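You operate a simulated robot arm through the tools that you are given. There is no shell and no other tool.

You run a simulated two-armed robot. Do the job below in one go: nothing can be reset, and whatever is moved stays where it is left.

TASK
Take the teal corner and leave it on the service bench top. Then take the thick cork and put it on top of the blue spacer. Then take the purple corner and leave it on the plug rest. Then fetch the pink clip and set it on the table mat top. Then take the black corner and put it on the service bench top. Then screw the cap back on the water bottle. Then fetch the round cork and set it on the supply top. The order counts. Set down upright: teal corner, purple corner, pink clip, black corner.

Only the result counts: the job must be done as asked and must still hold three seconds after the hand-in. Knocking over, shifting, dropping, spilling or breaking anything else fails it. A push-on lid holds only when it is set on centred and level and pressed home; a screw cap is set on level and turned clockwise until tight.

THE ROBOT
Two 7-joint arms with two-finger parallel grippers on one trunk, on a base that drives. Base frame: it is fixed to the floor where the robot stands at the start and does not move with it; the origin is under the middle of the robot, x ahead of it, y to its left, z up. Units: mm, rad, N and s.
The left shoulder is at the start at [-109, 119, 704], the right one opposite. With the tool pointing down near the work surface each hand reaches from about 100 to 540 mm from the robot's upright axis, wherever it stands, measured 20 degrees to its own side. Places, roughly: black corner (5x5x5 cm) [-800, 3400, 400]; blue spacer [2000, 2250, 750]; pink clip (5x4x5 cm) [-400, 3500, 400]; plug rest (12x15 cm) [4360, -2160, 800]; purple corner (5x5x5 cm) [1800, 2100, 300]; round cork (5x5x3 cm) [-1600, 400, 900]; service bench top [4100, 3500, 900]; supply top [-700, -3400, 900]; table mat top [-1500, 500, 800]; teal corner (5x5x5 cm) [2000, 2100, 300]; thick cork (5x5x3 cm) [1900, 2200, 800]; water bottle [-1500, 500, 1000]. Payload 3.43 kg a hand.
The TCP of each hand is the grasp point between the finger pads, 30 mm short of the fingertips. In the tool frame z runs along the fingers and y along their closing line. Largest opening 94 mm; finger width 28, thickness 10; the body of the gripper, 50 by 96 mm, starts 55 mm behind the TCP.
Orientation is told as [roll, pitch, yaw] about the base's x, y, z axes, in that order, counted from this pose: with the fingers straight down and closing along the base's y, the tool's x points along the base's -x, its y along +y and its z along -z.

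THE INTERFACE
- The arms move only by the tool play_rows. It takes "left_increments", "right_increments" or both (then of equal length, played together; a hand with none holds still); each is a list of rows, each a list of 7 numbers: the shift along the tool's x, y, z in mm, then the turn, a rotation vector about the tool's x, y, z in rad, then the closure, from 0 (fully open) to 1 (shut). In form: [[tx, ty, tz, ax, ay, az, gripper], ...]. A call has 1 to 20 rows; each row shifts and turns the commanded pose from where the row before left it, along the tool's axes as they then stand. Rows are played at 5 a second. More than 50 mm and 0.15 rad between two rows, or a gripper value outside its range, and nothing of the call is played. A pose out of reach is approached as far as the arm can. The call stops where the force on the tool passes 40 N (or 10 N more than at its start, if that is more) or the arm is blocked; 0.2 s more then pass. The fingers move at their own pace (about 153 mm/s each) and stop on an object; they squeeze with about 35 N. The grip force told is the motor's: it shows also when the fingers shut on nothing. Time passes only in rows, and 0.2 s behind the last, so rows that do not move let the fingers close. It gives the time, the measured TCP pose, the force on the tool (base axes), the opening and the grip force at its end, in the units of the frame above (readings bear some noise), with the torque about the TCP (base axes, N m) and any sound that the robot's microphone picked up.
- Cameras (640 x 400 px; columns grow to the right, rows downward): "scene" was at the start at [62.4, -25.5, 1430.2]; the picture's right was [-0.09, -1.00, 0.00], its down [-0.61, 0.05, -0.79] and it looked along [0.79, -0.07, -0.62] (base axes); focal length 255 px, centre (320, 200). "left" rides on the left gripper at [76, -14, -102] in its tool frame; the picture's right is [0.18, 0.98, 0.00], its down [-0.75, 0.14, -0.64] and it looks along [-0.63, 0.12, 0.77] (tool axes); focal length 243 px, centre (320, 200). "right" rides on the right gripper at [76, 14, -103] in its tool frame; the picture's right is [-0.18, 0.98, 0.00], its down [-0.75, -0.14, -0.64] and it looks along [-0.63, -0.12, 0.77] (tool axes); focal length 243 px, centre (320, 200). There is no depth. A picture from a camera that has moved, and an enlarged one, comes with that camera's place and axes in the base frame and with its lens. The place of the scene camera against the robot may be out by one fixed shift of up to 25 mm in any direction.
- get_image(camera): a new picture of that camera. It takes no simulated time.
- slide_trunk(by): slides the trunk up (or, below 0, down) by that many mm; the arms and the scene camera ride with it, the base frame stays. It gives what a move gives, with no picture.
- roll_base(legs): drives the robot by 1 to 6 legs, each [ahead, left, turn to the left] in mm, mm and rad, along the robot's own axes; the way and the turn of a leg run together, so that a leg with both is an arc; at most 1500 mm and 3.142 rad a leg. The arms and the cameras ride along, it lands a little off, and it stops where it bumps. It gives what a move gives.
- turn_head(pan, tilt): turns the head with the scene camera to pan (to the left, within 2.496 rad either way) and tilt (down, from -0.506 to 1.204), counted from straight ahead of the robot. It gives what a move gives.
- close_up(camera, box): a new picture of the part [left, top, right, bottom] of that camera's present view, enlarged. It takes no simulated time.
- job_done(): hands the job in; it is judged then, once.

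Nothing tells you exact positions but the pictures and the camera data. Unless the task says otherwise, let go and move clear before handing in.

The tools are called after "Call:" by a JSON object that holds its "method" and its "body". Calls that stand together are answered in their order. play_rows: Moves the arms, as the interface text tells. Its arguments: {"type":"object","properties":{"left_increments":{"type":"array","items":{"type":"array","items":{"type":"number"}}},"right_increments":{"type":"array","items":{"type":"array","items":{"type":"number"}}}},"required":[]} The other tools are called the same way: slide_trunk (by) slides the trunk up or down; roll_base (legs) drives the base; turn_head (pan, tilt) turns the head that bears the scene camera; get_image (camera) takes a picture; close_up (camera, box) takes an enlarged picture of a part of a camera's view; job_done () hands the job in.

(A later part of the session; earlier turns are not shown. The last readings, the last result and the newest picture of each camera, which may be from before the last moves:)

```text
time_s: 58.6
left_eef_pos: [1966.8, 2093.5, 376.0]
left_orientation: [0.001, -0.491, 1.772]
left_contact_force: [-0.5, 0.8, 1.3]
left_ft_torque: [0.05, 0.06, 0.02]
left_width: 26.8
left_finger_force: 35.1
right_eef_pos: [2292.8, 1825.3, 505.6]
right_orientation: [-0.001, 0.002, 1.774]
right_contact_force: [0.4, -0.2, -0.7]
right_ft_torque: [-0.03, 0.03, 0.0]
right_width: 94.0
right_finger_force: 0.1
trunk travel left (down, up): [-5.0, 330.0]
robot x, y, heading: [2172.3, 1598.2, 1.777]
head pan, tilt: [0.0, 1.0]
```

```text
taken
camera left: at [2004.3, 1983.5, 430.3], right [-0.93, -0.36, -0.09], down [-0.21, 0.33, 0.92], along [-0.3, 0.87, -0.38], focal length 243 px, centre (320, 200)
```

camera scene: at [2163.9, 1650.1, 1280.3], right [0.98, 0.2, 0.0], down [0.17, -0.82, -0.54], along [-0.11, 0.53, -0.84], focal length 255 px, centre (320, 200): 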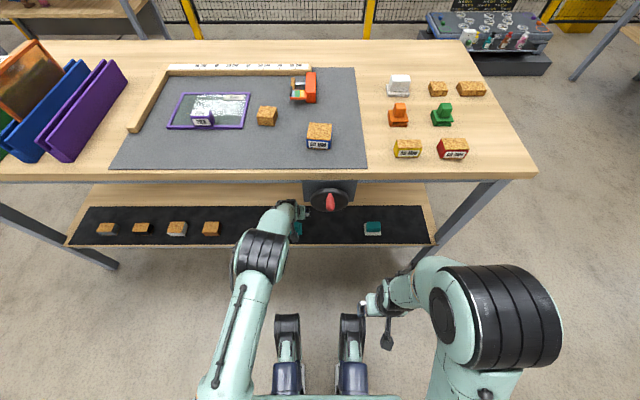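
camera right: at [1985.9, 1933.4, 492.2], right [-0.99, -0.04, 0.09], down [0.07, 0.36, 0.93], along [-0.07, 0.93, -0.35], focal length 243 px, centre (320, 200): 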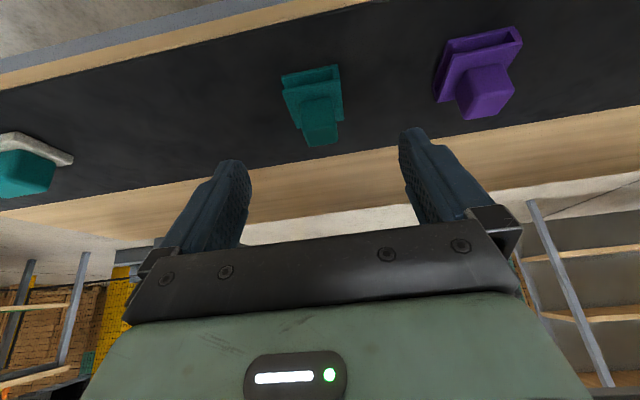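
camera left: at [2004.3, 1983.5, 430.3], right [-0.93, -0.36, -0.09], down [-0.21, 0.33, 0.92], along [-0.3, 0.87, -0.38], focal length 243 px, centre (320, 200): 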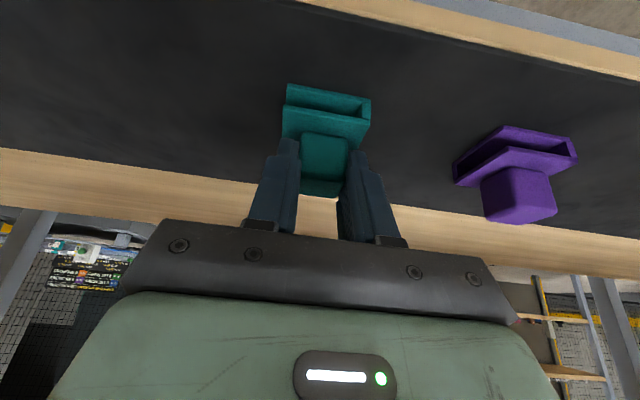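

Gripped at 26.8 mm width. Lifting and withdrawing from under the table.

Call:
{"method": "play_rows", "body": {"left_increments": [[-9.4, 0, -17.6, 0, 0, 0, 1], [-9.4, 0, -17.6, 0, 0, 0, 1], [33, 0, -17.6, 0, 0, 0, 1], [33, 0, -17.6, 0, 0, 0, 1], [33, 0, -17.6, 0, 0, 0, 1], [33, 0, -17.6, 0, 0, 0, 1], [0, 0, 0, 0, 0, 0, 1]]}}

Call:
{"method": "get_image", "body": {"camera": "left"}}

```text
time_s: 60.2
left_eef_pos: [1996.1, 1948.5, 420.7]
left_orientation: [-0.001, -0.489, 1.774]
left_contact_force: [0.1, -0.6, -0.7]
left_ft_torque: [-0.02, 0.0, 0.01]
left_width: 27.2
left_finger_force: 34.8
right_eef_pos: [2295.1, 1823.1, 505.6]
right_orientation: [-0.001, 0.0, 1.772]
right_contact_force: [-0.3, -0.1, 0.3]
right_ft_torque: [0.0, 0.0, -0.01]
right_width: 94.0
right_finger_force: 0.1
trunk travel left (down, up): [-5.0, 330.0]
robot x, y, heading: [2172.8, 1595.0, 1.775]
head pan, tilt: [0.0, 1.0]
```

```text
taken
camera left: at [2033.4, 1837.7, 474.1], right [-0.93, -0.36, -0.09], down [-0.21, 0.33, 0.92], along [-0.3, 0.87, -0.38], focal length 243 px, centre (320, 200)
```

left: 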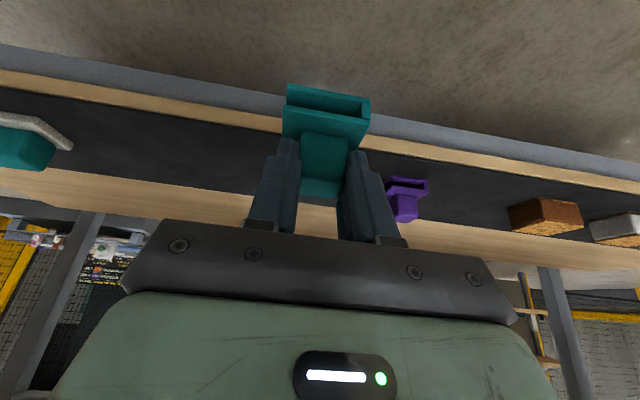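

Teal corner is held. Now I'll back away from the table, turn toward the service bench and drive there between the tables.

Call:
{"method": "roll_base", "body": {"legs": [[-250, 0, 0], [0, 0, -1.675], [950, 0, 0]]}}

Call:
{"method": "turn_head", "body": {"pan": 0.8, "tilt": 0.5}}

Call:
{"method": "get_image", "body": {"camera": "scene"}}

```text
time_s: 70.6
left_eef_pos: [3540.6, 1582.4, 420.9]
left_orientation: [0.0, -0.489, 0.098]
left_contact_force: [-0.7, -0.1, -0.3]
left_ft_torque: [-0.02, -0.05, 0.02]
left_width: 27.0
left_finger_force: 35.1
right_eef_pos: [3384.6, 1299.2, 504.4]
right_orientation: [-0.001, -0.001, 0.099]
right_contact_force: [0.2, -0.4, -0.1]
right_ft_torque: [-0.01, -0.03, -0.02]
right_width: 94.0
right_finger_force: 0.1
trunk travel left (down, up): [-5.0, 330.0]
robot x, y, heading: [3170.4, 1446.7, 0.1]
head pan, tilt: [0.0, 1.0]
```

```text
time_s: 71.8
left_eef_pos: [3540.8, 1583.3, 419.3]
left_orientation: [0.001, -0.49, 0.098]
left_contact_force: [0.4, 0.2, -0.2]
left_ft_torque: [-0.02, 0.0, 0.02]
left_width: 26.7
left_finger_force: 35.3
right_eef_pos: [3385.4, 1299.0, 506.0]
right_orientation: [0.0, 0.0, 0.098]
right_contact_force: [0.5, -0.1, 0.2]
right_ft_torque: [-0.02, 0.03, -0.01]
right_width: 94.4
right_finger_force: 0.0
trunk travel left (down, up): [-5.0, 330.0]
robot x, y, heading: [3171.2, 1443.4, 0.095]
head pan, tilt: [0.799, 0.499]
```

```text
taken
camera scene: at [3239.2, 1497.9, 1321.3], right [0.78, -0.62, 0.0], down [-0.3, -0.37, -0.88], along [0.55, 0.69, -0.48], focal length 255 px, centre (320, 200)
```

scene: 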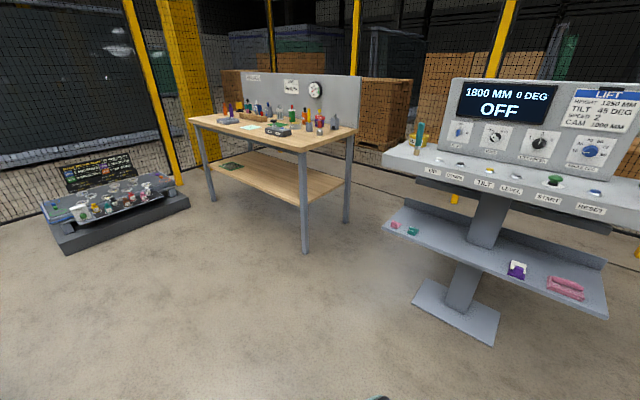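

Call:
{"method": "close_up", "body": {"camera": "scene", "box": [180, 70, 370, 190]}}

```text
3.33 times, centred on (275, 130) of scene
camera zoom: at [3239.2, 1497.9, 1321.3], right [0.78, -0.62, 0.0], down [-0.3, -0.37, -0.88], along [0.55, 0.69, -0.48], focal length 851 px, centre (470, 433)
```

zoom: 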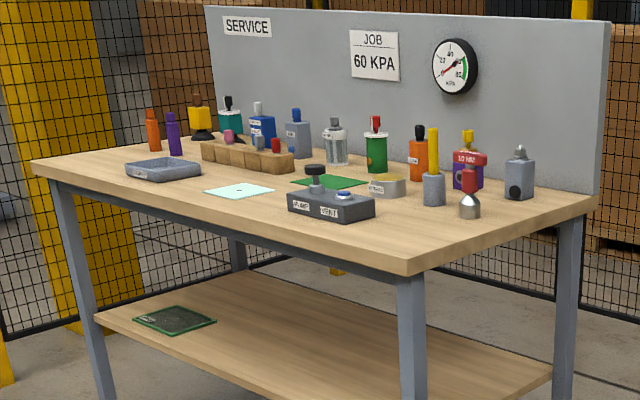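

The service bench faces me at about 0.18 rad yaw; its front-right region is free. I'll raise the trunk and the left hand here, in free space, before approaching.

Call:
{"method": "slide_trunk", "body": {"by": 325}}

Call:
{"method": "play_rows", "body": {"left_increments": [[-18.8, 0, -35.3, 0, 0, 0, 1], [-18.8, 0, -35.3, 0, 0, 0, 1], [-18.8, 0, -35.3, 0, 0, 0, 1], [-18.8, 0, -35.3, 0, 0, 0, 1], [-18.8, 0, -35.3, 0, 0, 0, 1], [-18.8, 0, -35.3, 0, 0, 0, 1], [-18.8, 0, -35.3, 0, 0, 0, 1]]}}

Call:
{"method": "get_image", "body": {"camera": "left"}}

Call:
{"method": "turn_head", "body": {"pan": 0.3, "tilt": 0.9}}

Call:
{"method": "get_image", "body": {"camera": "scene"}}

```text
time_s: 75.0
left_eef_pos: [3539.7, 1581.1, 744.3]
left_orientation: [-0.001, -0.489, 0.097]
left_contact_force: [-0.1, -0.2, -0.8]
left_ft_torque: [-0.03, -0.01, -0.04]
left_width: 27.0
left_finger_force: 35.1
right_eef_pos: [3418.9, 1302.8, 843.7]
right_orientation: [0.0, -0.048, 0.098]
right_contact_force: [-0.4, -0.6, 0.2]
right_ft_torque: [-0.02, 0.03, 0.04]
right_width: 94.0
right_finger_force: 0.1
trunk travel left (down, up): [-330.0, 5.0]
robot x, y, heading: [3170.1, 1447.2, 0.098]
head pan, tilt: [0.799, 0.499]
```

```text
time_s: 76.6
left_eef_pos: [3539.3, 1581.3, 1027.1]
left_orientation: [0.0, -0.49, 0.099]
left_contact_force: [-0.9, 0.6, 0.2]
left_ft_torque: [0.0, 0.0, 0.02]
left_width: 26.6
left_finger_force: 34.8
right_eef_pos: [3418.4, 1302.2, 844.3]
right_orientation: [-0.001, -0.047, 0.098]
right_contact_force: [0.6, -0.5, 1.2]
right_ft_torque: [0.0, 0.02, 0.02]
right_width: 94.3
right_finger_force: 0.1
trunk travel left (down, up): [-330.0, 5.0]
robot x, y, heading: [3171.2, 1443.2, 0.099]
head pan, tilt: [0.799, 0.499]
```

```text
taken
camera left: at [3425.9, 1556.1, 1081.7], right [-0.26, 0.96, -0.09], down [0.35, 0.18, 0.92], along [0.9, 0.21, -0.38], focal length 243 px, centre (320, 200)
```

left: 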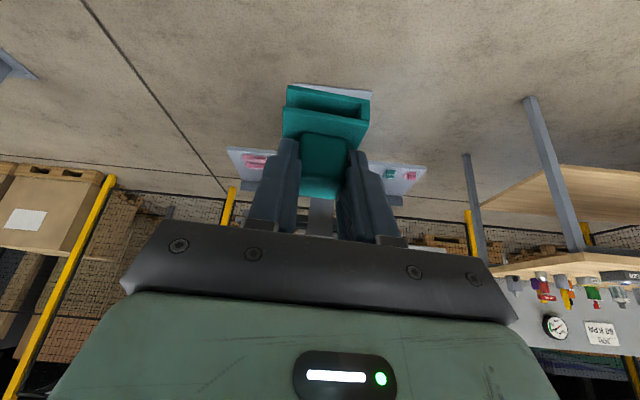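

```text
time_s: 77.5
left_eef_pos: [3539.9, 1582.8, 1025.9]
left_orientation: [0.001, -0.488, 0.099]
left_contact_force: [0.0, -0.5, -0.6]
left_ft_torque: [-0.02, 0.0, 0.02]
left_width: 26.9
left_finger_force: 34.6
right_eef_pos: [3418.8, 1303.0, 843.7]
right_orientation: [-0.001, -0.047, 0.099]
right_contact_force: [-0.1, 0.1, 0.3]
right_ft_torque: [0.0, -0.01, 0.01]
right_width: 94.1
right_finger_force: 0.1
trunk travel left (down, up): [-330.0, 5.0]
robot x, y, heading: [3170.8, 1444.0, 0.099]
head pan, tilt: [0.3, 0.901]
```

```text
taken
camera scene: at [3202.4, 1451.4, 1620.3], right [0.39, -0.92, 0.0], down [-0.72, -0.3, -0.62], along [0.57, 0.24, -0.78], focal length 255 px, centre (320, 200)
```

scene: 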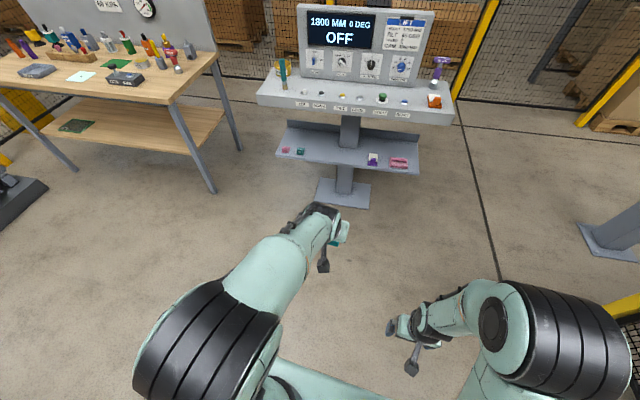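

Call:
{"method": "roll_base", "body": {"legs": [[0, 0, 0.079], [555, 1047, 0]]}}

Call:
{"method": "turn_head", "body": {"pan": 0.3, "tilt": 0.8}}

Call:
{"method": "get_image", "body": {"camera": "scene"}}

Call:
{"method": "get_image", "body": {"camera": "left"}}

```text
time_s: 87.4
left_eef_pos: [3893.2, 2717.7, 1026.8]
left_orientation: [0.001, -0.489, 0.152]
left_contact_force: [-0.3, 0.9, 0.2]
left_ft_torque: [0.0, 0.01, 0.01]
left_width: 26.8
left_finger_force: 34.8
right_eef_pos: [3787.7, 2431.7, 844.4]
right_orientation: [0.0, -0.047, 0.151]
right_contact_force: [-0.1, -0.7, 0.0]
right_ft_torque: [-0.02, 0.03, 0.01]
right_width: 94.1
right_finger_force: 0.1
trunk travel left (down, up): [-330.0, 5.0]
robot x, y, heading: [3529.2, 2561.4, 0.153]
head pan, tilt: [0.3, 0.901]
```

```text
time_s: 88.1
left_eef_pos: [3893.5, 2719.1, 1026.9]
left_orientation: [0.001, -0.489, 0.152]
left_contact_force: [-0.2, 0.1, -0.4]
left_ft_torque: [0.0, 0.02, 0.0]
left_width: 27.2
left_finger_force: 35.1
right_eef_pos: [3788.3, 2432.3, 843.2]
right_orientation: [-0.001, -0.048, 0.151]
right_contact_force: [-0.2, -0.3, -1.3]
right_ft_torque: [0.02, -0.02, -0.02]
right_width: 94.1
right_finger_force: 0.0
trunk travel left (down, up): [-330.0, 5.0]
robot x, y, heading: [3529.4, 2562.5, 0.155]
head pan, tilt: [0.3, 0.799]
```

```text
taken
camera scene: at [3566.8, 2571.0, 1628.2], right [0.44, -0.9, 0.0], down [-0.65, -0.31, -0.7], along [0.63, 0.3, -0.72], focal length 255 px, centre (320, 200)
```

scene: 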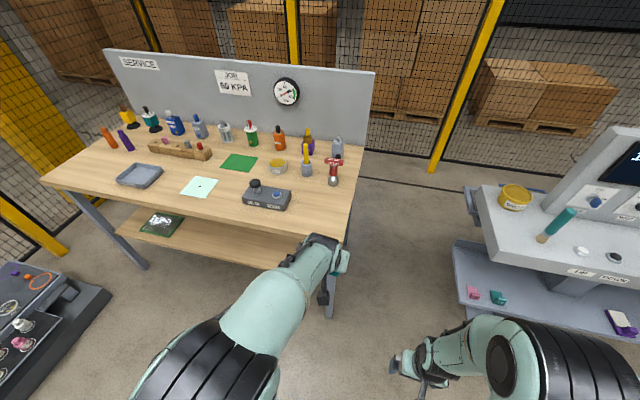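

```text
taken
camera left: at [3781.1, 2686.0, 1081.1], right [-0.31, 0.95, -0.09], down [0.34, 0.19, 0.92], along [0.89, 0.26, -0.38], focal length 243 px, centre (320, 200)
```

left: 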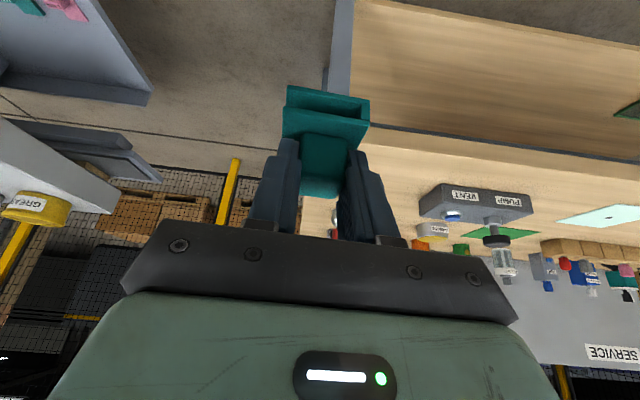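

Call:
{"method": "roll_base", "body": {"legs": [[0, 0, 0.045], [0, 167, 0], [200, 0, 0]]}}

Call:
{"method": "get_image", "body": {"camera": "scene"}}

Call:
{"method": "get_image", "body": {"camera": "left"}}

```text
time_s: 91.8
left_eef_pos: [4041.5, 2937.5, 1026.6]
left_orientation: [0.0, -0.489, 0.2]
left_contact_force: [0.2, 0.0, -0.3]
left_ft_torque: [-0.01, 0.04, 0.0]
left_width: 27.0
left_finger_force: 35.0
right_eef_pos: [3949.7, 2644.9, 843.4]
right_orientation: [0.0, -0.047, 0.2]
right_contact_force: [0.1, 0.6, -0.1]
right_ft_torque: [0.02, -0.01, 0.02]
right_width: 94.2
right_finger_force: 0.1
trunk travel left (down, up): [-330.0, 5.0]
robot x, y, heading: [3688.5, 2762.2, 0.202]
head pan, tilt: [0.3, 0.799]
```

```text
taken
camera scene: at [3721.9, 2774.1, 1628.0], right [0.48, -0.88, 0.0], down [-0.63, -0.34, -0.7], along [0.61, 0.33, -0.72], focal length 255 px, centre (320, 200)
```

scene: 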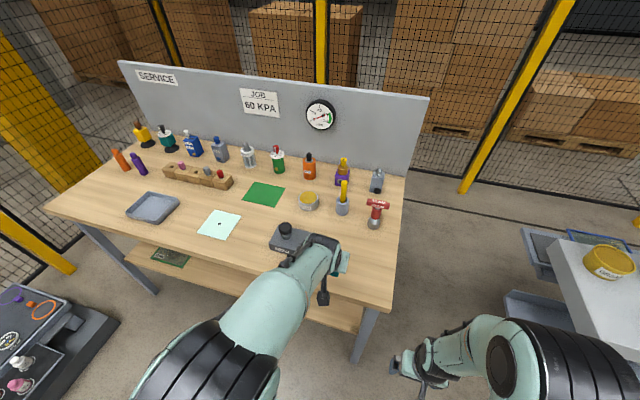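

```text
taken
camera left: at [3931.0, 2899.6, 1080.7], right [-0.36, 0.93, -0.09], down [0.33, 0.21, 0.92], along [0.88, 0.3, -0.38], focal length 243 px, centre (320, 200)
```

left: 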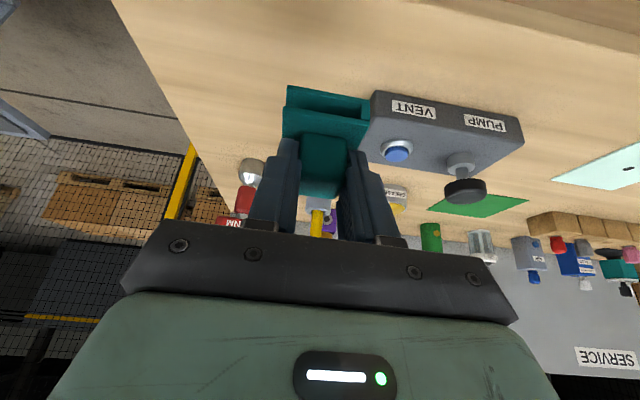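

Call:
{"method": "play_rows", "body": {"left_increments": [[-33.1, -27.5, 17.6, 0, 0, 0, 1], [-33.1, -27.5, 17.6, 0, 0, 0, 1], [-14.1, 0, 26.5, 0, 0, 0, 1], [0, 0, 0, 0, 0, 0, 1]]}}

Call:
{"method": "get_image", "body": {"camera": "left"}}

Call:
{"method": "get_image", "body": {"camera": "scene"}}

```text
time_s: 92.8
left_eef_pos: [4151.1, 2901.3, 1011.5]
left_orientation: [0.001, -0.49, 0.199]
left_contact_force: [-0.7, -0.4, 0.0]
left_ft_torque: [-0.02, 0.0, 0.03]
left_width: 27.1
left_finger_force: 35.3
right_eef_pos: [3950.0, 2646.7, 844.3]
right_orientation: [0.001, -0.047, 0.2]
right_contact_force: [-0.1, 0.2, 0.3]
right_ft_torque: [0.05, -0.03, 0.04]
right_width: 94.0
right_finger_force: 0.0
trunk travel left (down, up): [-330.0, 5.0]
robot x, y, heading: [3693.1, 2760.7, 0.199]
head pan, tilt: [0.3, 0.799]
```

```text
taken
camera left: at [4041.2, 2864.7, 1065.5], right [-0.35, 0.93, -0.09], down [0.33, 0.21, 0.92], along [0.88, 0.3, -0.38], focal length 243 px, centre (320, 200)
```

left: 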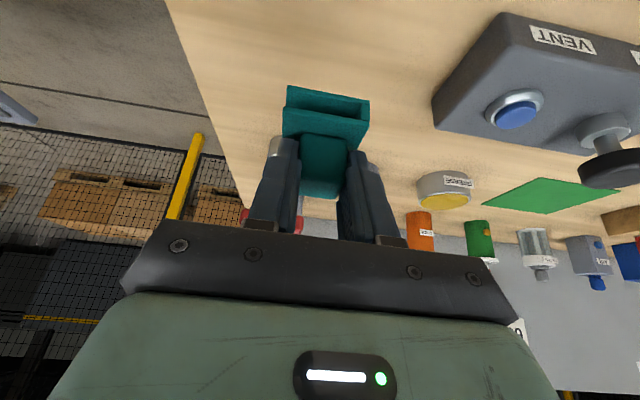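

```text
taken
camera scene: at [3721.6, 2773.7, 1628.2], right [0.48, -0.88, 0.0], down [-0.63, -0.34, -0.7], along [0.61, 0.33, -0.72], focal length 255 px, centre (320, 200)
```

scene: 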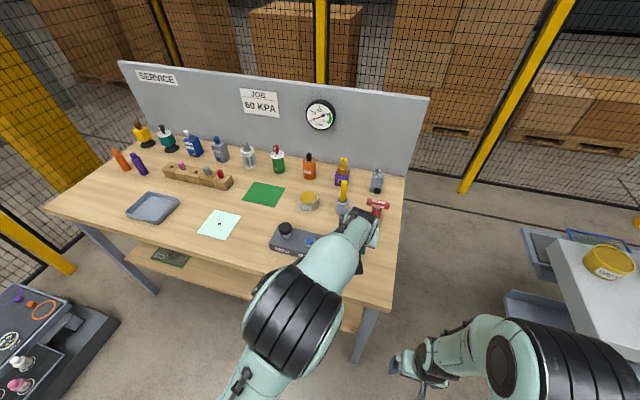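

Call:
{"method": "play_rows", "body": {"left_increments": [[9.4, 0, 17.65, 0, 0, 0, 1], [9.4, 0, 17.65, 0, 0, 0, 1], [0, 0, 0, 0, 0, 0, 1]]}}

Call:
{"method": "get_image", "body": {"camera": "left"}}

```text
time_s: 93.6
left_eef_pos: [4151.5, 2903.4, 971.2]
left_orientation: [-0.002, -0.489, 0.2]
left_contact_force: [0.0, -0.3, -0.4]
left_ft_torque: [-0.02, -0.04, 0.0]
left_width: 26.9
left_finger_force: 35.4
right_eef_pos: [3950.4, 2646.2, 844.7]
right_orientation: [0.0, -0.045, 0.201]
right_contact_force: [-1.0, -0.4, 0.2]
right_ft_torque: [0.02, 0.05, 0.0]
right_width: 93.8
right_finger_force: 0.0
trunk travel left (down, up): [-330.0, 5.0]
robot x, y, heading: [3690.6, 2764.3, 0.203]
head pan, tilt: [0.3, 0.799]
```

```text
taken
camera left: at [4040.8, 2865.6, 1025.0], right [-0.35, 0.93, -0.09], down [0.33, 0.21, 0.92], along [0.88, 0.3, -0.38], focal length 243 px, centre (320, 200)
```

left: 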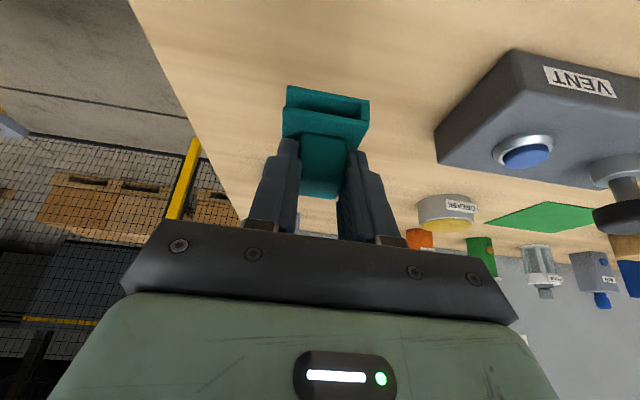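

Call:
{"method": "play_rows", "body": {"left_increments": [[9.4, 0, 17.65, 0, 0, 0, 1], [9.4, 0, 17.65, 0, 0, 0, 1], [0, 0, 0, 0, 0, 0, 1]]}}

Call:
{"method": "get_image", "body": {"camera": "left"}}

```text
time_s: 94.4
left_eef_pos: [4151.4, 2903.8, 930.1]
left_orientation: [0.0, -0.489, 0.202]
left_contact_force: [0.0, -0.4, -0.3]
left_ft_torque: [0.05, 0.03, 0.04]
left_width: 27.2
left_finger_force: 34.9
right_eef_pos: [3949.3, 2646.2, 843.8]
right_orientation: [-0.001, -0.047, 0.201]
right_contact_force: [-0.1, 0.5, 0.2]
right_ft_torque: [-0.06, -0.02, -0.02]
right_width: 94.0
right_finger_force: 0.0
trunk travel left (down, up): [-330.0, 5.0]
robot x, y, heading: [3691.2, 2760.9, 0.198]
head pan, tilt: [0.3, 0.799]
```

```text
taken
camera left: at [4040.9, 2866.2, 985.6], right [-0.36, 0.93, -0.09], down [0.33, 0.21, 0.92], along [0.88, 0.3, -0.38], focal length 243 px, centre (320, 200)
```

left: 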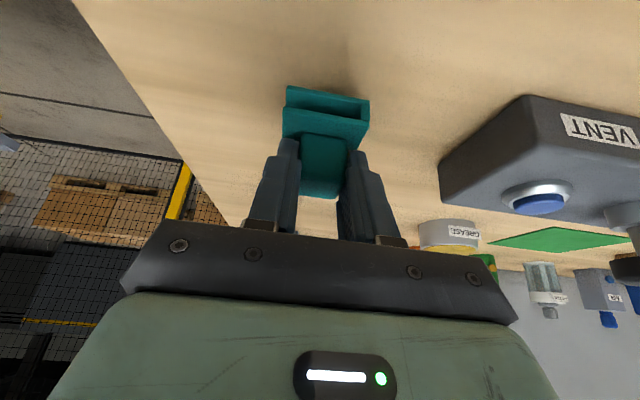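

Call:
{"method": "play_rows", "body": {"left_increments": [[1.9, 0, 3.5, 0, 0, 0, 1], [1.9, 0, 3.5, 0, 0, 0, 1], [1.4, 0, 2.6, 0, 0, 0, 1]]}}

Call:
{"method": "close_up", "body": {"camera": "left", "box": [260, 60, 400, 160]}}

```text
time_s: 95.2
left_eef_pos: [4150.4, 2902.7, 918.7]
left_orientation: [0.0, -0.489, 0.201]
left_contact_force: [0.4, -0.5, -0.8]
left_ft_torque: [-0.02, 0.0, 0.02]
left_width: 27.2
left_finger_force: 34.9
right_eef_pos: [3949.7, 2646.5, 843.7]
right_orientation: [0.001, -0.049, 0.2]
right_contact_force: [-0.6, 0.4, -0.7]
right_ft_torque: [-0.03, 0.03, -0.03]
right_width: 94.2
right_finger_force: 0.0
trunk travel left (down, up): [-330.0, 5.0]
robot x, y, heading: [3685.2, 2758.6, 0.202]
head pan, tilt: [0.3, 0.799]
```

```text
4.00 times, centred on (330, 110) of left
camera zoom: at [4040.3, 2865.5, 973.9], right [-0.35, 0.93, -0.09], down [0.33, 0.21, 0.92], along [0.88, 0.3, -0.38], focal length 970 px, centre (280, 560)
```

zoom: 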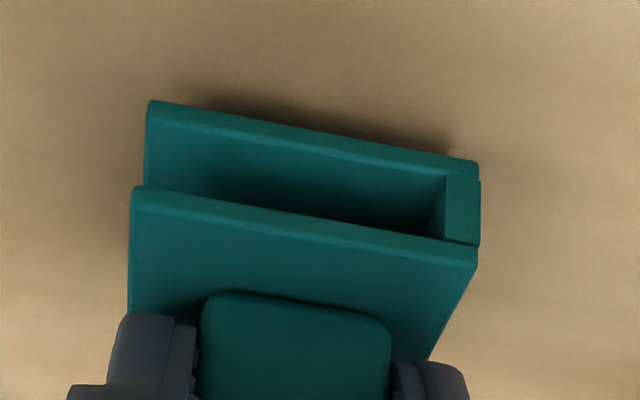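

Very near the bench surface now; I'll keep lowering in small steps until the force shows contact.

Call:
{"method": "play_rows", "body": {"left_increments": [[0.9, 0, 1.75, 0, 0, 0, 1], [0.9, 0, 1.75, 0, 0, 0, 1]]}}

Call:
{"method": "play_rows", "body": {"left_increments": [[0.9, 0, 1.75, 0, 0, 0, 1]]}}

```text
time_s: 95.8
left_eef_pos: [4149.5, 2902.4, 914.9]
left_orientation: [0.001, -0.488, 0.201]
left_contact_force: [0.4, -1.3, -0.1]
left_ft_torque: [0.01, 0.0, 0.02]
left_width: 27.0
left_finger_force: 35.3
right_eef_pos: [3951.4, 2645.8, 843.5]
right_orientation: [0.0, -0.046, 0.202]
right_contact_force: [0.3, 0.5, 0.2]
right_ft_torque: [-0.02, 0.03, 0.0]
right_width: 94.1
right_finger_force: 0.1
trunk travel left (down, up): [-330.0, 5.0]
robot x, y, heading: [3690.2, 2762.0, 0.201]
head pan, tilt: [0.3, 0.799]
```

```text
time_s: 96.2
left_eef_pos: [4150.6, 2901.6, 913.2]
left_orientation: [-0.001, -0.491, 0.2]
left_contact_force: [-0.6, 0.1, -0.5]
left_ft_torque: [0.02, 0.0, 0.03]
left_width: 27.0
left_finger_force: 35.5
right_eef_pos: [3950.7, 2646.3, 843.9]
right_orientation: [-0.001, -0.048, 0.201]
right_contact_force: [-0.3, 0.1, -0.4]
right_ft_torque: [0.02, -0.03, 0.02]
right_width: 94.0
right_finger_force: 0.1
trunk travel left (down, up): [-330.0, 5.0]
robot x, y, heading: [3687.1, 2764.2, 0.199]
head pan, tilt: [0.3, 0.799]
```

Call:
{"method": "play_rows", "body": {"left_increments": [[0.9, 0, 1.75, 0, 0, 0, 1], [0.9, 0, 1.75, 0, 0, 0, 1]]}}

Call:
{"method": "close_up", "body": {"camera": "left", "box": [260, 60, 400, 160]}}

```text
time_s: 96.8
left_eef_pos: [4150.9, 2903.2, 912.8]
left_orientation: [-0.003, -0.496, 0.201]
left_contact_force: [-4.6, 0.9, 18.2]
left_ft_torque: [0.13, 0.35, 0.01]
left_width: 27.0
left_finger_force: 35.3
right_eef_pos: [3948.3, 2646.7, 844.5]
right_orientation: [0.001, -0.048, 0.201]
right_contact_force: [0.6, -0.3, 0.6]
right_ft_torque: [0.01, 0.0, 0.03]
right_width: 93.8
right_finger_force: 0.1
trunk travel left (down, up): [-330.0, 5.0]
robot x, y, heading: [3687.4, 2760.7, 0.197]
head pan, tilt: [0.3, 0.799]
```

```text
4.00 times, centred on (330, 110) of left
camera zoom: at [4040.1, 2865.6, 965.4], right [-0.35, 0.93, -0.09], down [0.32, 0.21, 0.92], along [0.88, 0.3, -0.38], focal length 970 px, centre (280, 560)
```

zoom: 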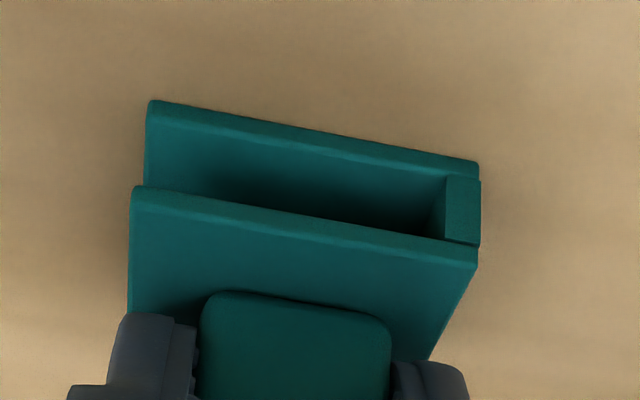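

Contact (18 N) at TCP z≈912.5, so the bench top is ≈856.5. Easing up slightly, opening and withdrawing straight up.

Call:
{"method": "play_rows", "body": {"left_increments": [[-0.7, 0, -1.3, 0, 0, 0, 1], [0, 0, 0, 0, 0, 0, 0.4], [0, 0, 0, 0, 0, 0, 0.4], [0, 0, 0, 0, 0, 0, 0.4], [-9.4, 0, -17.65, 0, 0, 0, 0.4], [-9.4, 0, -17.65, 0, 0, 0, 0.4], [-9.4, 0, -17.65, 0, 0, 0, 0.4], [-9.4, 0, -17.65, 0, 0, 0, 0.4], [30, 0, -15.9, 0, 0, 0, 0.4], [30, 0, -15.9, 0, 0, 0, 0.4]]}}

Call:
{"method": "get_image", "body": {"camera": "left"}}

```text
time_s: 99.0
left_eef_pos: [4084.0, 2890.9, 991.9]
left_orientation: [0.0, -0.491, 0.202]
left_contact_force: [-0.6, 0.3, -1.4]
left_ft_torque: [0.04, 0.01, 0.02]
left_width: 56.2
left_finger_force: 0.1
right_eef_pos: [3950.0, 2645.8, 843.9]
right_orientation: [-0.001, -0.046, 0.201]
right_contact_force: [0.0, -0.5, 0.2]
right_ft_torque: [-0.02, 0.0, -0.01]
right_width: 93.8
right_finger_force: 0.1
trunk travel left (down, up): [-330.0, 5.0]
robot x, y, heading: [3690.9, 2761.6, 0.202]
head pan, tilt: [0.3, 0.799]
```

```text
taken
camera left: at [3973.1, 2853.1, 1046.7], right [-0.36, 0.93, -0.09], down [0.33, 0.21, 0.92], along [0.88, 0.3, -0.38], focal length 243 px, centre (320, 200)
```

left: 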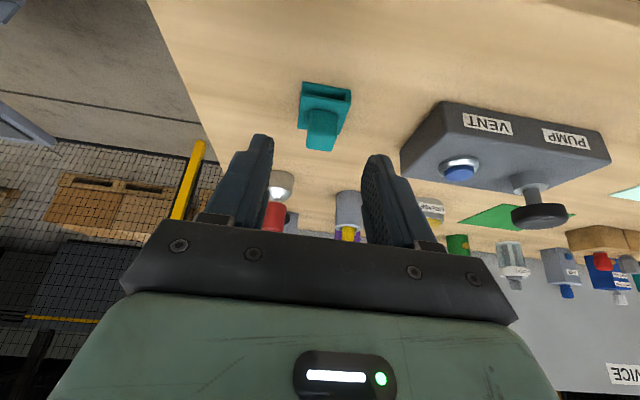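

Teal corner stands on the service bench. Next is the thick cork on the middle table: I'll back off, turn to the middle table's heading and drive around to its front.

Call:
{"method": "roll_base", "body": {"legs": [[-350, 0, 0], [0, 0, 1.57], [-1150, 0, 0], [0, 1450, 0]]}}

Call:
{"method": "turn_head", "body": {"pan": 0.2, "tilt": 0.8}}

Call:
{"method": "get_image", "body": {"camera": "scene"}}

```text
time_s: 123.0
left_eef_pos: [2038.8, 1658.2, 992.2]
left_orientation: [-0.001, -0.487, 1.788]
left_contact_force: [-0.1, -0.1, 0.0]
left_ft_torque: [-0.03, -0.01, 0.0]
left_width: 56.5
left_finger_force: 0.1
right_eef_pos: [2284.6, 1527.8, 843.9]
right_orientation: [0.0, -0.048, 1.786]
right_contact_force: [0.0, -0.2, 0.1]
right_ft_torque: [0.02, 0.03, 0.0]
right_width: 94.1
right_finger_force: 0.1
trunk travel left (down, up): [-330.0, 5.0]
robot x, y, heading: [2170.6, 1264.1, 1.786]
head pan, tilt: [0.3, 0.799]
```

```text
time_s: 123.7
left_eef_pos: [2037.9, 1658.8, 991.0]
left_orientation: [0.0, -0.49, 1.788]
left_contact_force: [0.6, 0.9, 0.3]
left_ft_torque: [0.02, -0.01, 0.02]
left_width: 56.3
left_finger_force: 0.0
right_eef_pos: [2284.8, 1529.3, 844.9]
right_orientation: [0.0, -0.047, 1.788]
right_contact_force: [-0.6, 0.1, 0.1]
right_ft_torque: [-0.02, -0.03, 0.0]
right_width: 94.2
right_finger_force: 0.0
trunk travel left (down, up): [-330.0, 5.0]
robot x, y, heading: [2172.9, 1267.7, 1.794]
head pan, tilt: [0.201, 0.799]
```

```text
taken
camera scene: at [2156.4, 1275.9, 1628.2], right [0.91, 0.41, 0.0], down [0.29, -0.66, -0.7], along [-0.28, 0.64, -0.72], focal length 255 px, centre (320, 200)
```

scene: 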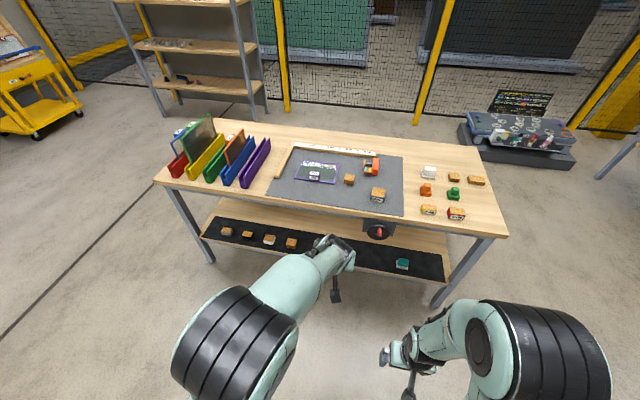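

Call:
{"method": "close_up", "body": {"camera": "scene", "box": [260, 140, 420, 220]}}

Call:
{"method": "play_rows", "body": {"left_increments": [[44, 0, -23.5, 0, 0, 0, 0], [44, 0, -23.5, 0, 0, 0, 0], [0, 20, 0, 0, 0, 0, 0]], "right_increments": [[-30, 0, -40, 0, 0, 0, 0], [-30, 0, -40, 0, 0, 0, 0], [-30, 0, -20, 0, 0.048, 0, 0]]}}

```text
4.00 times, centred on (340, 180) of scene
camera zoom: at [2156.4, 1275.9, 1628.2], right [0.91, 0.41, 0.0], down [0.29, -0.66, -0.7], along [-0.28, 0.64, -0.72], focal length 1021 px, centre (240, 280)
```

zoom: 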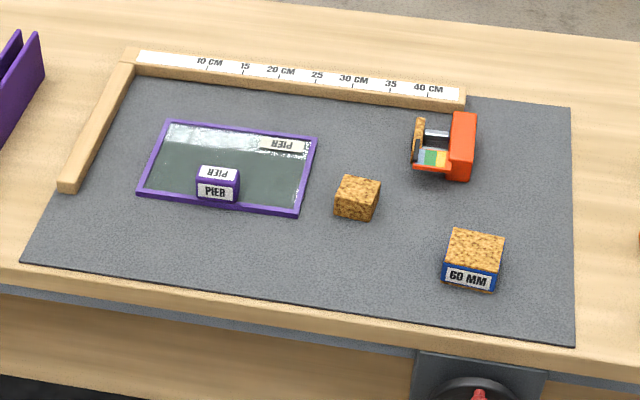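

```text
time_s: 124.5
left_eef_pos: [2037.3, 1557.7, 992.3]
left_orientation: [-0.003, -0.49, 1.788]
left_contact_force: [-0.4, 0.1, 0.0]
left_ft_torque: [-0.03, -0.05, -0.01]
left_width: 94.1
left_finger_force: 0.0
right_eef_pos: [2266.2, 1612.6, 948.4]
right_orientation: [-0.001, 0.003, 1.787]
right_contact_force: [-1.4, 0.1, -0.5]
right_ft_torque: [-0.01, -0.05, 0.01]
right_width: 93.8
right_finger_force: 0.1
trunk travel left (down, up): [-330.0, 5.0]
robot x, y, heading: [2177.1, 1260.7, 1.787]
head pan, tilt: [0.201, 0.799]
```

Call:
{"method": "roll_base", "body": {"legs": [[0, 0, -0.017], [0, 172, 0], [420, 0, 0]]}}

Call:
{"method": "turn_head", "body": {"pan": 0.0, "tilt": 0.95}}

Call:
{"method": "get_image", "body": {"camera": "scene"}}

Call:
{"method": "get_image", "body": {"camera": "right"}}

```text
time_s: 129.1
left_eef_pos: [1796.2, 1928.9, 991.0]
left_orientation: [0.0, -0.488, 1.764]
left_contact_force: [-0.3, -0.9, 0.2]
left_ft_torque: [0.02, -0.01, -0.01]
left_width: 94.3
left_finger_force: 0.1
right_eef_pos: [2023.4, 1978.2, 947.1]
right_orientation: [0.0, 0.002, 1.766]
right_contact_force: [-0.3, -0.6, -0.1]
right_ft_torque: [-0.03, 0.0, 0.0]
right_width: 94.0
right_finger_force: 0.1
trunk travel left (down, up): [-330.0, 5.0]
robot x, y, heading: [1920.3, 1635.1, 1.768]
head pan, tilt: [0.201, 0.799]
```

```text
time_s: 129.9
left_eef_pos: [1795.8, 1930.7, 991.7]
left_orientation: [-0.002, -0.489, 1.765]
left_contact_force: [0.0, -0.6, -0.2]
left_ft_torque: [0.02, -0.01, -0.01]
left_width: 93.9
left_finger_force: 0.0
right_eef_pos: [2022.4, 1979.8, 948.4]
right_orientation: [0.0, 0.002, 1.765]
right_contact_force: [-0.1, -0.9, -0.3]
right_ft_torque: [-0.01, 0.01, -0.01]
right_width: 93.9
right_finger_force: 0.0
trunk travel left (down, up): [-330.0, 5.0]
robot x, y, heading: [1920.9, 1633.5, 1.77]
head pan, tilt: [0.0, 0.949]
```

```text
taken
camera scene: at [1923.4, 1644.3, 1616.7], right [0.98, 0.2, 0.0], down [0.16, -0.8, -0.58], along [-0.11, 0.57, -0.81], focal length 255 px, centre (320, 200)
```

scene: 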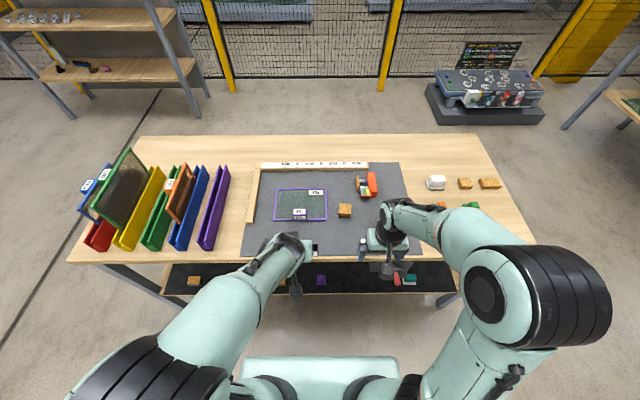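

```text
taken
camera right: at [2024.7, 1901.9, 1051.5], right [-1.0, -0.01, 0.0], down [-0.01, 0.77, 0.64], along [-0.01, 0.64, -0.77], focal length 243 px, centre (320, 200)
```

right: 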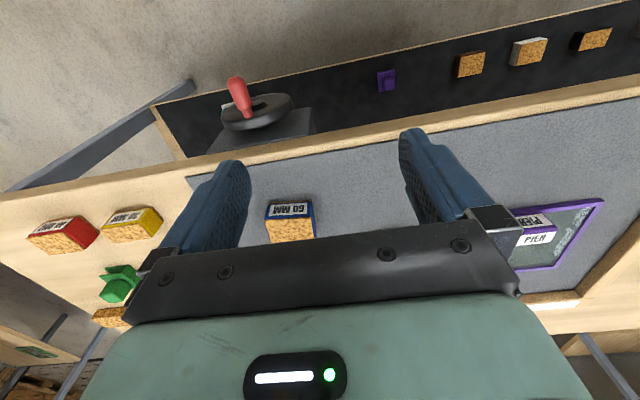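

Call:
{"method": "close_up", "body": {"camera": "right", "box": [240, 180, 340, 250]}}

Call:
{"method": "close_up", "body": {"camera": "scene", "box": [230, 150, 420, 270]}}

```text
5.71 times, centred on (290, 215) of right
camera zoom: at [2024.7, 1901.9, 1051.5], right [-1.0, -0.01, 0.0], down [-0.01, 0.77, 0.64], along [-0.01, 0.64, -0.77], focal length 1386 px, centre (491, 114)
```

zoom: 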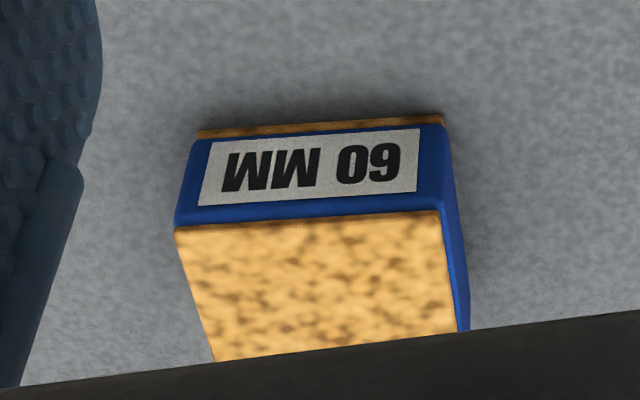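

```text
3.33 times, centred on (325, 210) of scene
camera zoom: at [1923.4, 1644.3, 1616.7], right [0.98, 0.2, 0.0], down [0.16, -0.8, -0.58], along [-0.11, 0.57, -0.81], focal length 851 px, centre (303, 167)
```

zoom: 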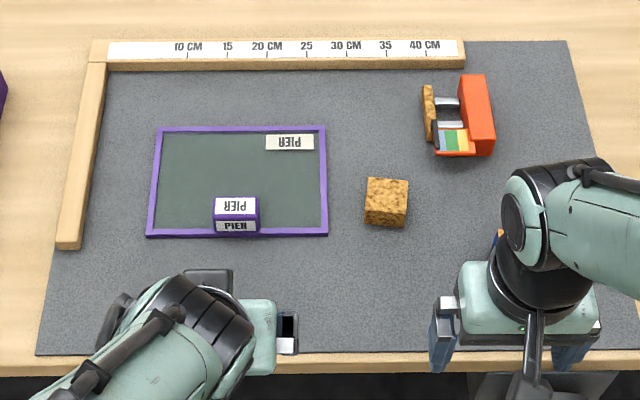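

Call:
{"method": "roll_base", "body": {"legs": [[80, 0, 0]]}}

Call:
{"method": "play_rows", "body": {"right_increments": [[-45, 20, 0, 0, 0, 0, 0], [-45, 20, 0, 0, 0, 0, 0], [-30, 20, 0, 0, 0, 0, 0], [0, 0, 0, 0, 0, 0, 0]]}}

Call:
{"method": "get_image", "body": {"camera": "right"}}

Call:
{"method": "get_image", "body": {"camera": "scene"}}

```text
time_s: 130.9
left_eef_pos: [1779.6, 2005.5, 989.8]
left_orientation: [0.001, -0.49, 1.765]
left_contact_force: [-0.2, 0.2, 0.5]
left_ft_torque: [-0.01, -0.01, 0.01]
left_width: 94.2
left_finger_force: 0.1
right_eef_pos: [2007.9, 2055.3, 948.6]
right_orientation: [-0.001, 0.003, 1.767]
right_contact_force: [0.4, 0.1, 0.9]
right_ft_torque: [0.0, -0.01, -0.03]
right_width: 94.1
right_finger_force: 0.0
trunk travel left (down, up): [-330.0, 5.0]
robot x, y, heading: [1908.2, 1709.0, 1.769]
head pan, tilt: [0.0, 0.949]
```

```text
time_s: 131.9
left_eef_pos: [1780.7, 2005.4, 991.7]
left_orientation: [0.001, -0.489, 1.768]
left_contact_force: [0.1, -0.5, -0.1]
left_ft_torque: [0.02, 0.0, 0.01]
left_width: 93.9
left_finger_force: 0.0
right_eef_pos: [1926.8, 2160.0, 948.7]
right_orientation: [0.003, 0.003, 1.769]
right_contact_force: [0.4, -0.1, 0.2]
right_ft_torque: [-0.01, 0.02, -0.02]
right_width: 93.8
right_finger_force: 0.0
trunk travel left (down, up): [-330.0, 5.0]
robot x, y, heading: [1907.7, 1711.8, 1.771]
head pan, tilt: [0.0, 0.949]
```

```text
taken
camera right: at [1928.2, 2082.6, 1051.7], right [-1.0, -0.01, 0.0], down [-0.01, 0.77, 0.64], along [-0.01, 0.64, -0.77], focal length 243 px, centre (320, 200)
```

right: 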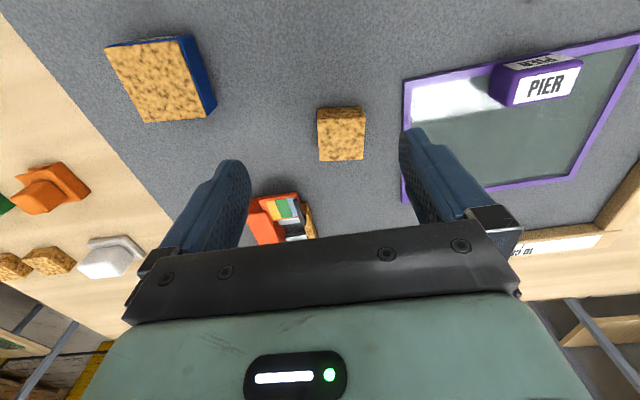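

```text
taken
camera scene: at [1908.8, 1719.9, 1616.6], right [0.98, 0.2, 0.0], down [0.16, -0.8, -0.58], along [-0.11, 0.57, -0.81], focal length 255 px, centre (320, 200)
```

scene: 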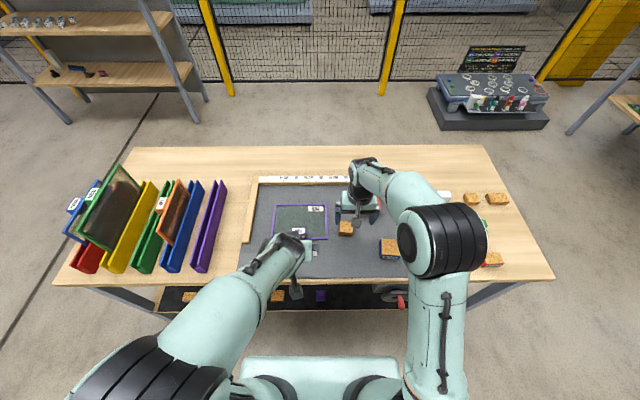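

Call:
{"method": "close_up", "body": {"camera": "right", "box": [290, 90, 390, 170]}}

Call:
{"method": "close_up", "body": {"camera": "right", "box": [90, 20, 240, 140]}}

```text
5.00 times, centred on (340, 130) of right
camera zoom: at [1928.2, 2082.6, 1051.7], right [-1.0, -0.01, 0.0], down [-0.01, 0.77, 0.64], along [-0.01, 0.64, -0.77], focal length 1213 px, centre (220, 550)
```

zoom: 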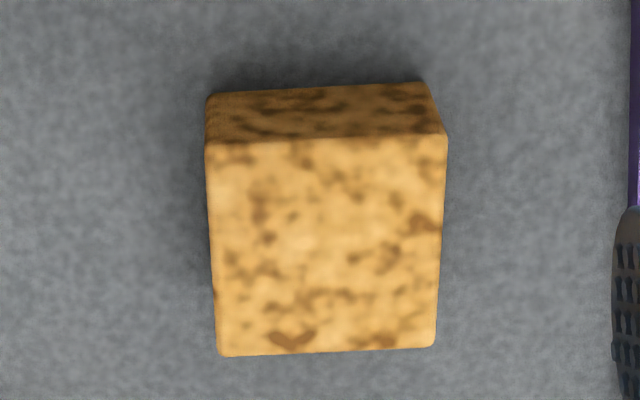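

```text
3.33 times, centred on (165, 80) of right
camera zoom: at [1928.2, 2082.6, 1051.7], right [-1.0, -0.01, 0.0], down [-0.01, 0.77, 0.64], along [-0.01, 0.64, -0.77], focal length 809 px, centre (837, 600)
```

zoom: 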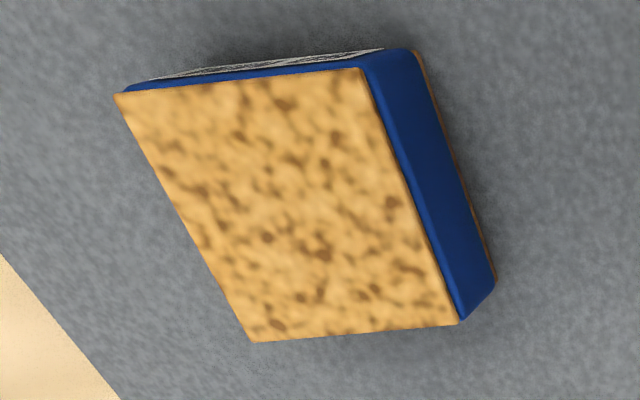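

Measured with the hand camera: cork centre ≈(1902, 2205), 50 mm square, top z≈802 on mat z≈772; blue spacer centre ≈(2077, 2149), about 66 mm square, top ≈809. Moving the right hand over the cork, aligning yaw, and descending partway.

Call:
{"method": "play_rows", "body": {"right_increments": [[-24.5, 7.5, 0, 0, 0, 0, 0.2], [-24.5, 7.5, 0, 0, 0, 0, 0.2], [0, 0, 0, 0, 0, 0.13, 0.2], [0, 0, 40, 0, 0, 0, 0.2], [0, 0, 40, 0, 0, 0, 0.2], [0, 0, 0, 0, 0, 0, 0.2]]}}

Call:
{"method": "get_image", "body": {"camera": "right"}}

```text
time_s: 133.3
left_eef_pos: [1780.9, 2006.6, 991.9]
left_orientation: [-0.002, -0.489, 1.77]
left_contact_force: [-0.4, 0.7, -0.2]
left_ft_torque: [0.02, 0.01, 0.04]
left_width: 94.2
left_finger_force: 0.0
right_eef_pos: [1900.7, 2206.2, 868.7]
right_orientation: [0.0, 0.001, 1.637]
right_contact_force: [-0.2, 0.7, 0.3]
right_ft_torque: [0.01, 0.0, -0.01]
right_width: 75.2
right_finger_force: 0.0
trunk travel left (down, up): [-330.0, 5.0]
robot x, y, heading: [1906.5, 1709.6, 1.766]
head pan, tilt: [0.0, 0.949]
```

```text
taken
camera right: at [1892.5, 2128.9, 971.7], right [-0.99, 0.12, 0.0], down [0.09, 0.76, 0.64], along [0.08, 0.64, -0.77], focal length 243 px, centre (320, 200)
```

right: 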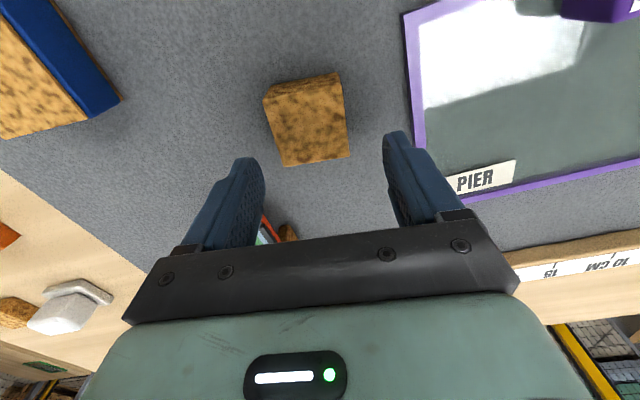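

Call:
{"method": "close_up", "body": {"camera": "right", "box": [240, 60, 380, 180]}}

```text
3.33 times, centred on (310, 120) of right
camera zoom: at [1892.5, 2128.9, 971.7], right [-0.99, 0.12, 0.0], down [0.09, 0.76, 0.64], along [0.08, 0.64, -0.77], focal length 809 px, centre (353, 467)
```

zoom: 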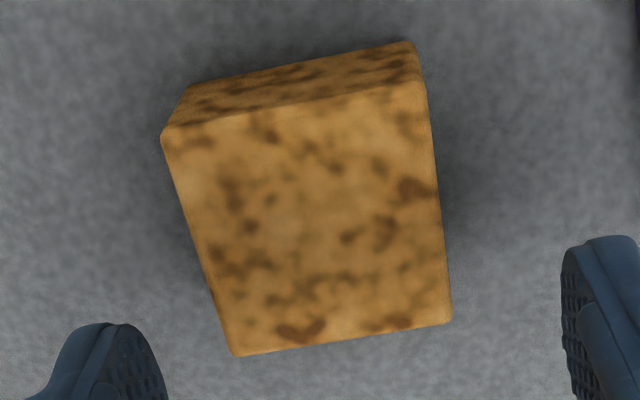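

Call:
{"method": "play_rows", "body": {"right_increments": [[12, -4, 0, 0, 0, 0, 0.2], [0, 0, 14, 0, 0, 0, 0.2], [0, 0, 0, 0, 0, 0, 0.2]]}}

Call:
{"method": "close_up", "body": {"camera": "right", "box": [240, 60, 400, 180]}}

```text
time_s: 134.1
left_eef_pos: [1779.7, 2005.6, 991.8]
left_orientation: [0.0, -0.488, 1.767]
left_contact_force: [0.0, 0.2, -0.3]
left_ft_torque: [0.04, 0.01, 0.0]
left_width: 94.0
left_finger_force: 0.0
right_eef_pos: [1904.3, 2193.1, 854.3]
right_orientation: [0.002, 0.003, 1.638]
right_contact_force: [0.0, -0.5, -1.0]
right_ft_torque: [-0.01, 0.0, 0.02]
right_width: 75.5
right_finger_force: 0.1
trunk travel left (down, up): [-330.0, 5.0]
robot x, y, heading: [1906.4, 1711.5, 1.771]
head pan, tilt: [0.0, 0.949]
```

```text
3.33 times, centred on (320, 120) of right
camera zoom: at [1897.0, 2117.0, 957.2], right [-0.99, 0.12, 0.0], down [0.09, 0.76, 0.64], along [0.08, 0.64, -0.77], focal length 809 px, centre (320, 467)
```

zoom: 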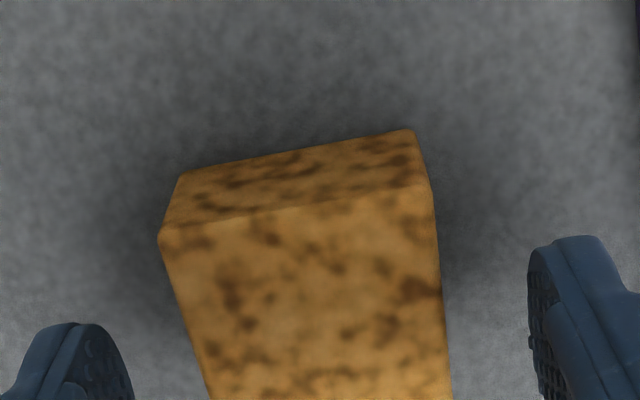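

Call:
{"method": "play_rows", "body": {"right_increments": [[0, 0, 6, 0, 0, 0, 0.2], [0, 0, 6, 0, 0, 0, 0.2], [0, 0, 4, 0, 0, 0, 0.2], [0, 0, 3, 0, 0, 0, 0.2]]}}

Call:
{"method": "get_image", "body": {"camera": "right"}}

```text
time_s: 135.1
left_eef_pos: [1779.5, 2006.7, 991.8]
left_orientation: [0.0, -0.488, 1.766]
left_contact_force: [0.1, 0.7, 0.0]
left_ft_torque: [0.03, 0.0, -0.01]
left_width: 93.8
left_finger_force: 0.1
right_eef_pos: [1906.2, 2195.1, 837.0]
right_orientation: [0.0, 0.002, 1.638]
right_contact_force: [-0.1, -0.3, 0.6]
right_ft_torque: [-0.04, 0.04, 0.01]
right_width: 75.3
right_finger_force: 0.0
trunk travel left (down, up): [-330.0, 5.0]
robot x, y, heading: [1905.6, 1711.9, 1.77]
head pan, tilt: [0.0, 0.949]
```

```text
taken
camera right: at [1897.6, 2117.3, 938.8], right [-0.99, 0.12, 0.0], down [0.09, 0.76, 0.64], along [0.08, 0.64, -0.77], focal length 243 px, centre (320, 200)
```

right: 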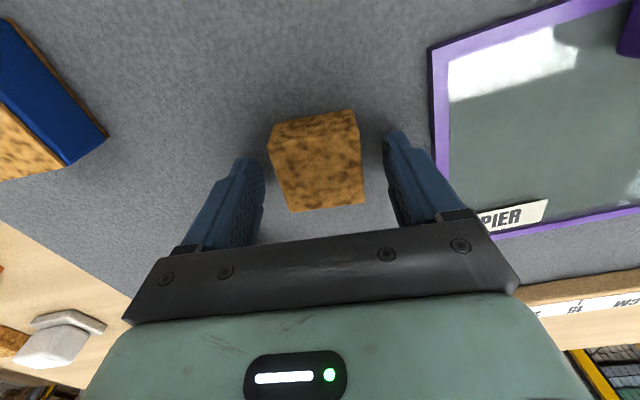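

Call:
{"method": "play_rows", "body": {"right_increments": [[0, 0, 3, 0, 0, 0, 0.2], [0, 0, 0, 0, 0, 0, 1], [0, 0, 0, 0, 0, 0, 1], [0, 0, 0, 0, 0, 0, 1]]}}

Call:
{"method": "close_up", "body": {"camera": "right", "box": [220, 90, 420, 230]}}

```text
time_s: 136.1
left_eef_pos: [1780.4, 2005.3, 991.8]
left_orientation: [0.0, -0.49, 1.767]
left_contact_force: [0.6, 0.6, 0.1]
left_ft_torque: [0.04, -0.01, 0.01]
left_width: 93.8
left_finger_force: 0.0
right_eef_pos: [1907.3, 2194.5, 833.5]
right_orientation: [-0.001, -0.002, 1.637]
right_contact_force: [4.1, 1.1, 17.8]
right_ft_torque: [-0.16, -0.43, -0.02]
right_width: 48.2
right_finger_force: 34.5
trunk travel left (down, up): [-330.0, 5.0]
robot x, y, heading: [1909.8, 1710.5, 1.769]
head pan, tilt: [0.0, 0.949]
```

```text
2.86 times, centred on (320, 160) of right
camera zoom: at [1898.0, 2117.5, 936.7], right [-0.99, 0.12, 0.0], down [0.09, 0.76, 0.64], along [0.08, 0.64, -0.77], focal length 693 px, centre (320, 314)
```

zoom: 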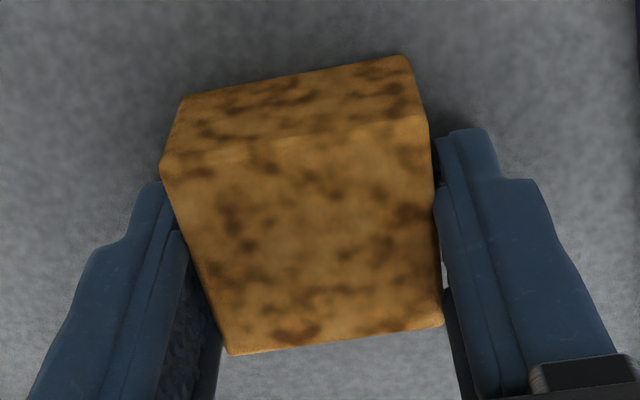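

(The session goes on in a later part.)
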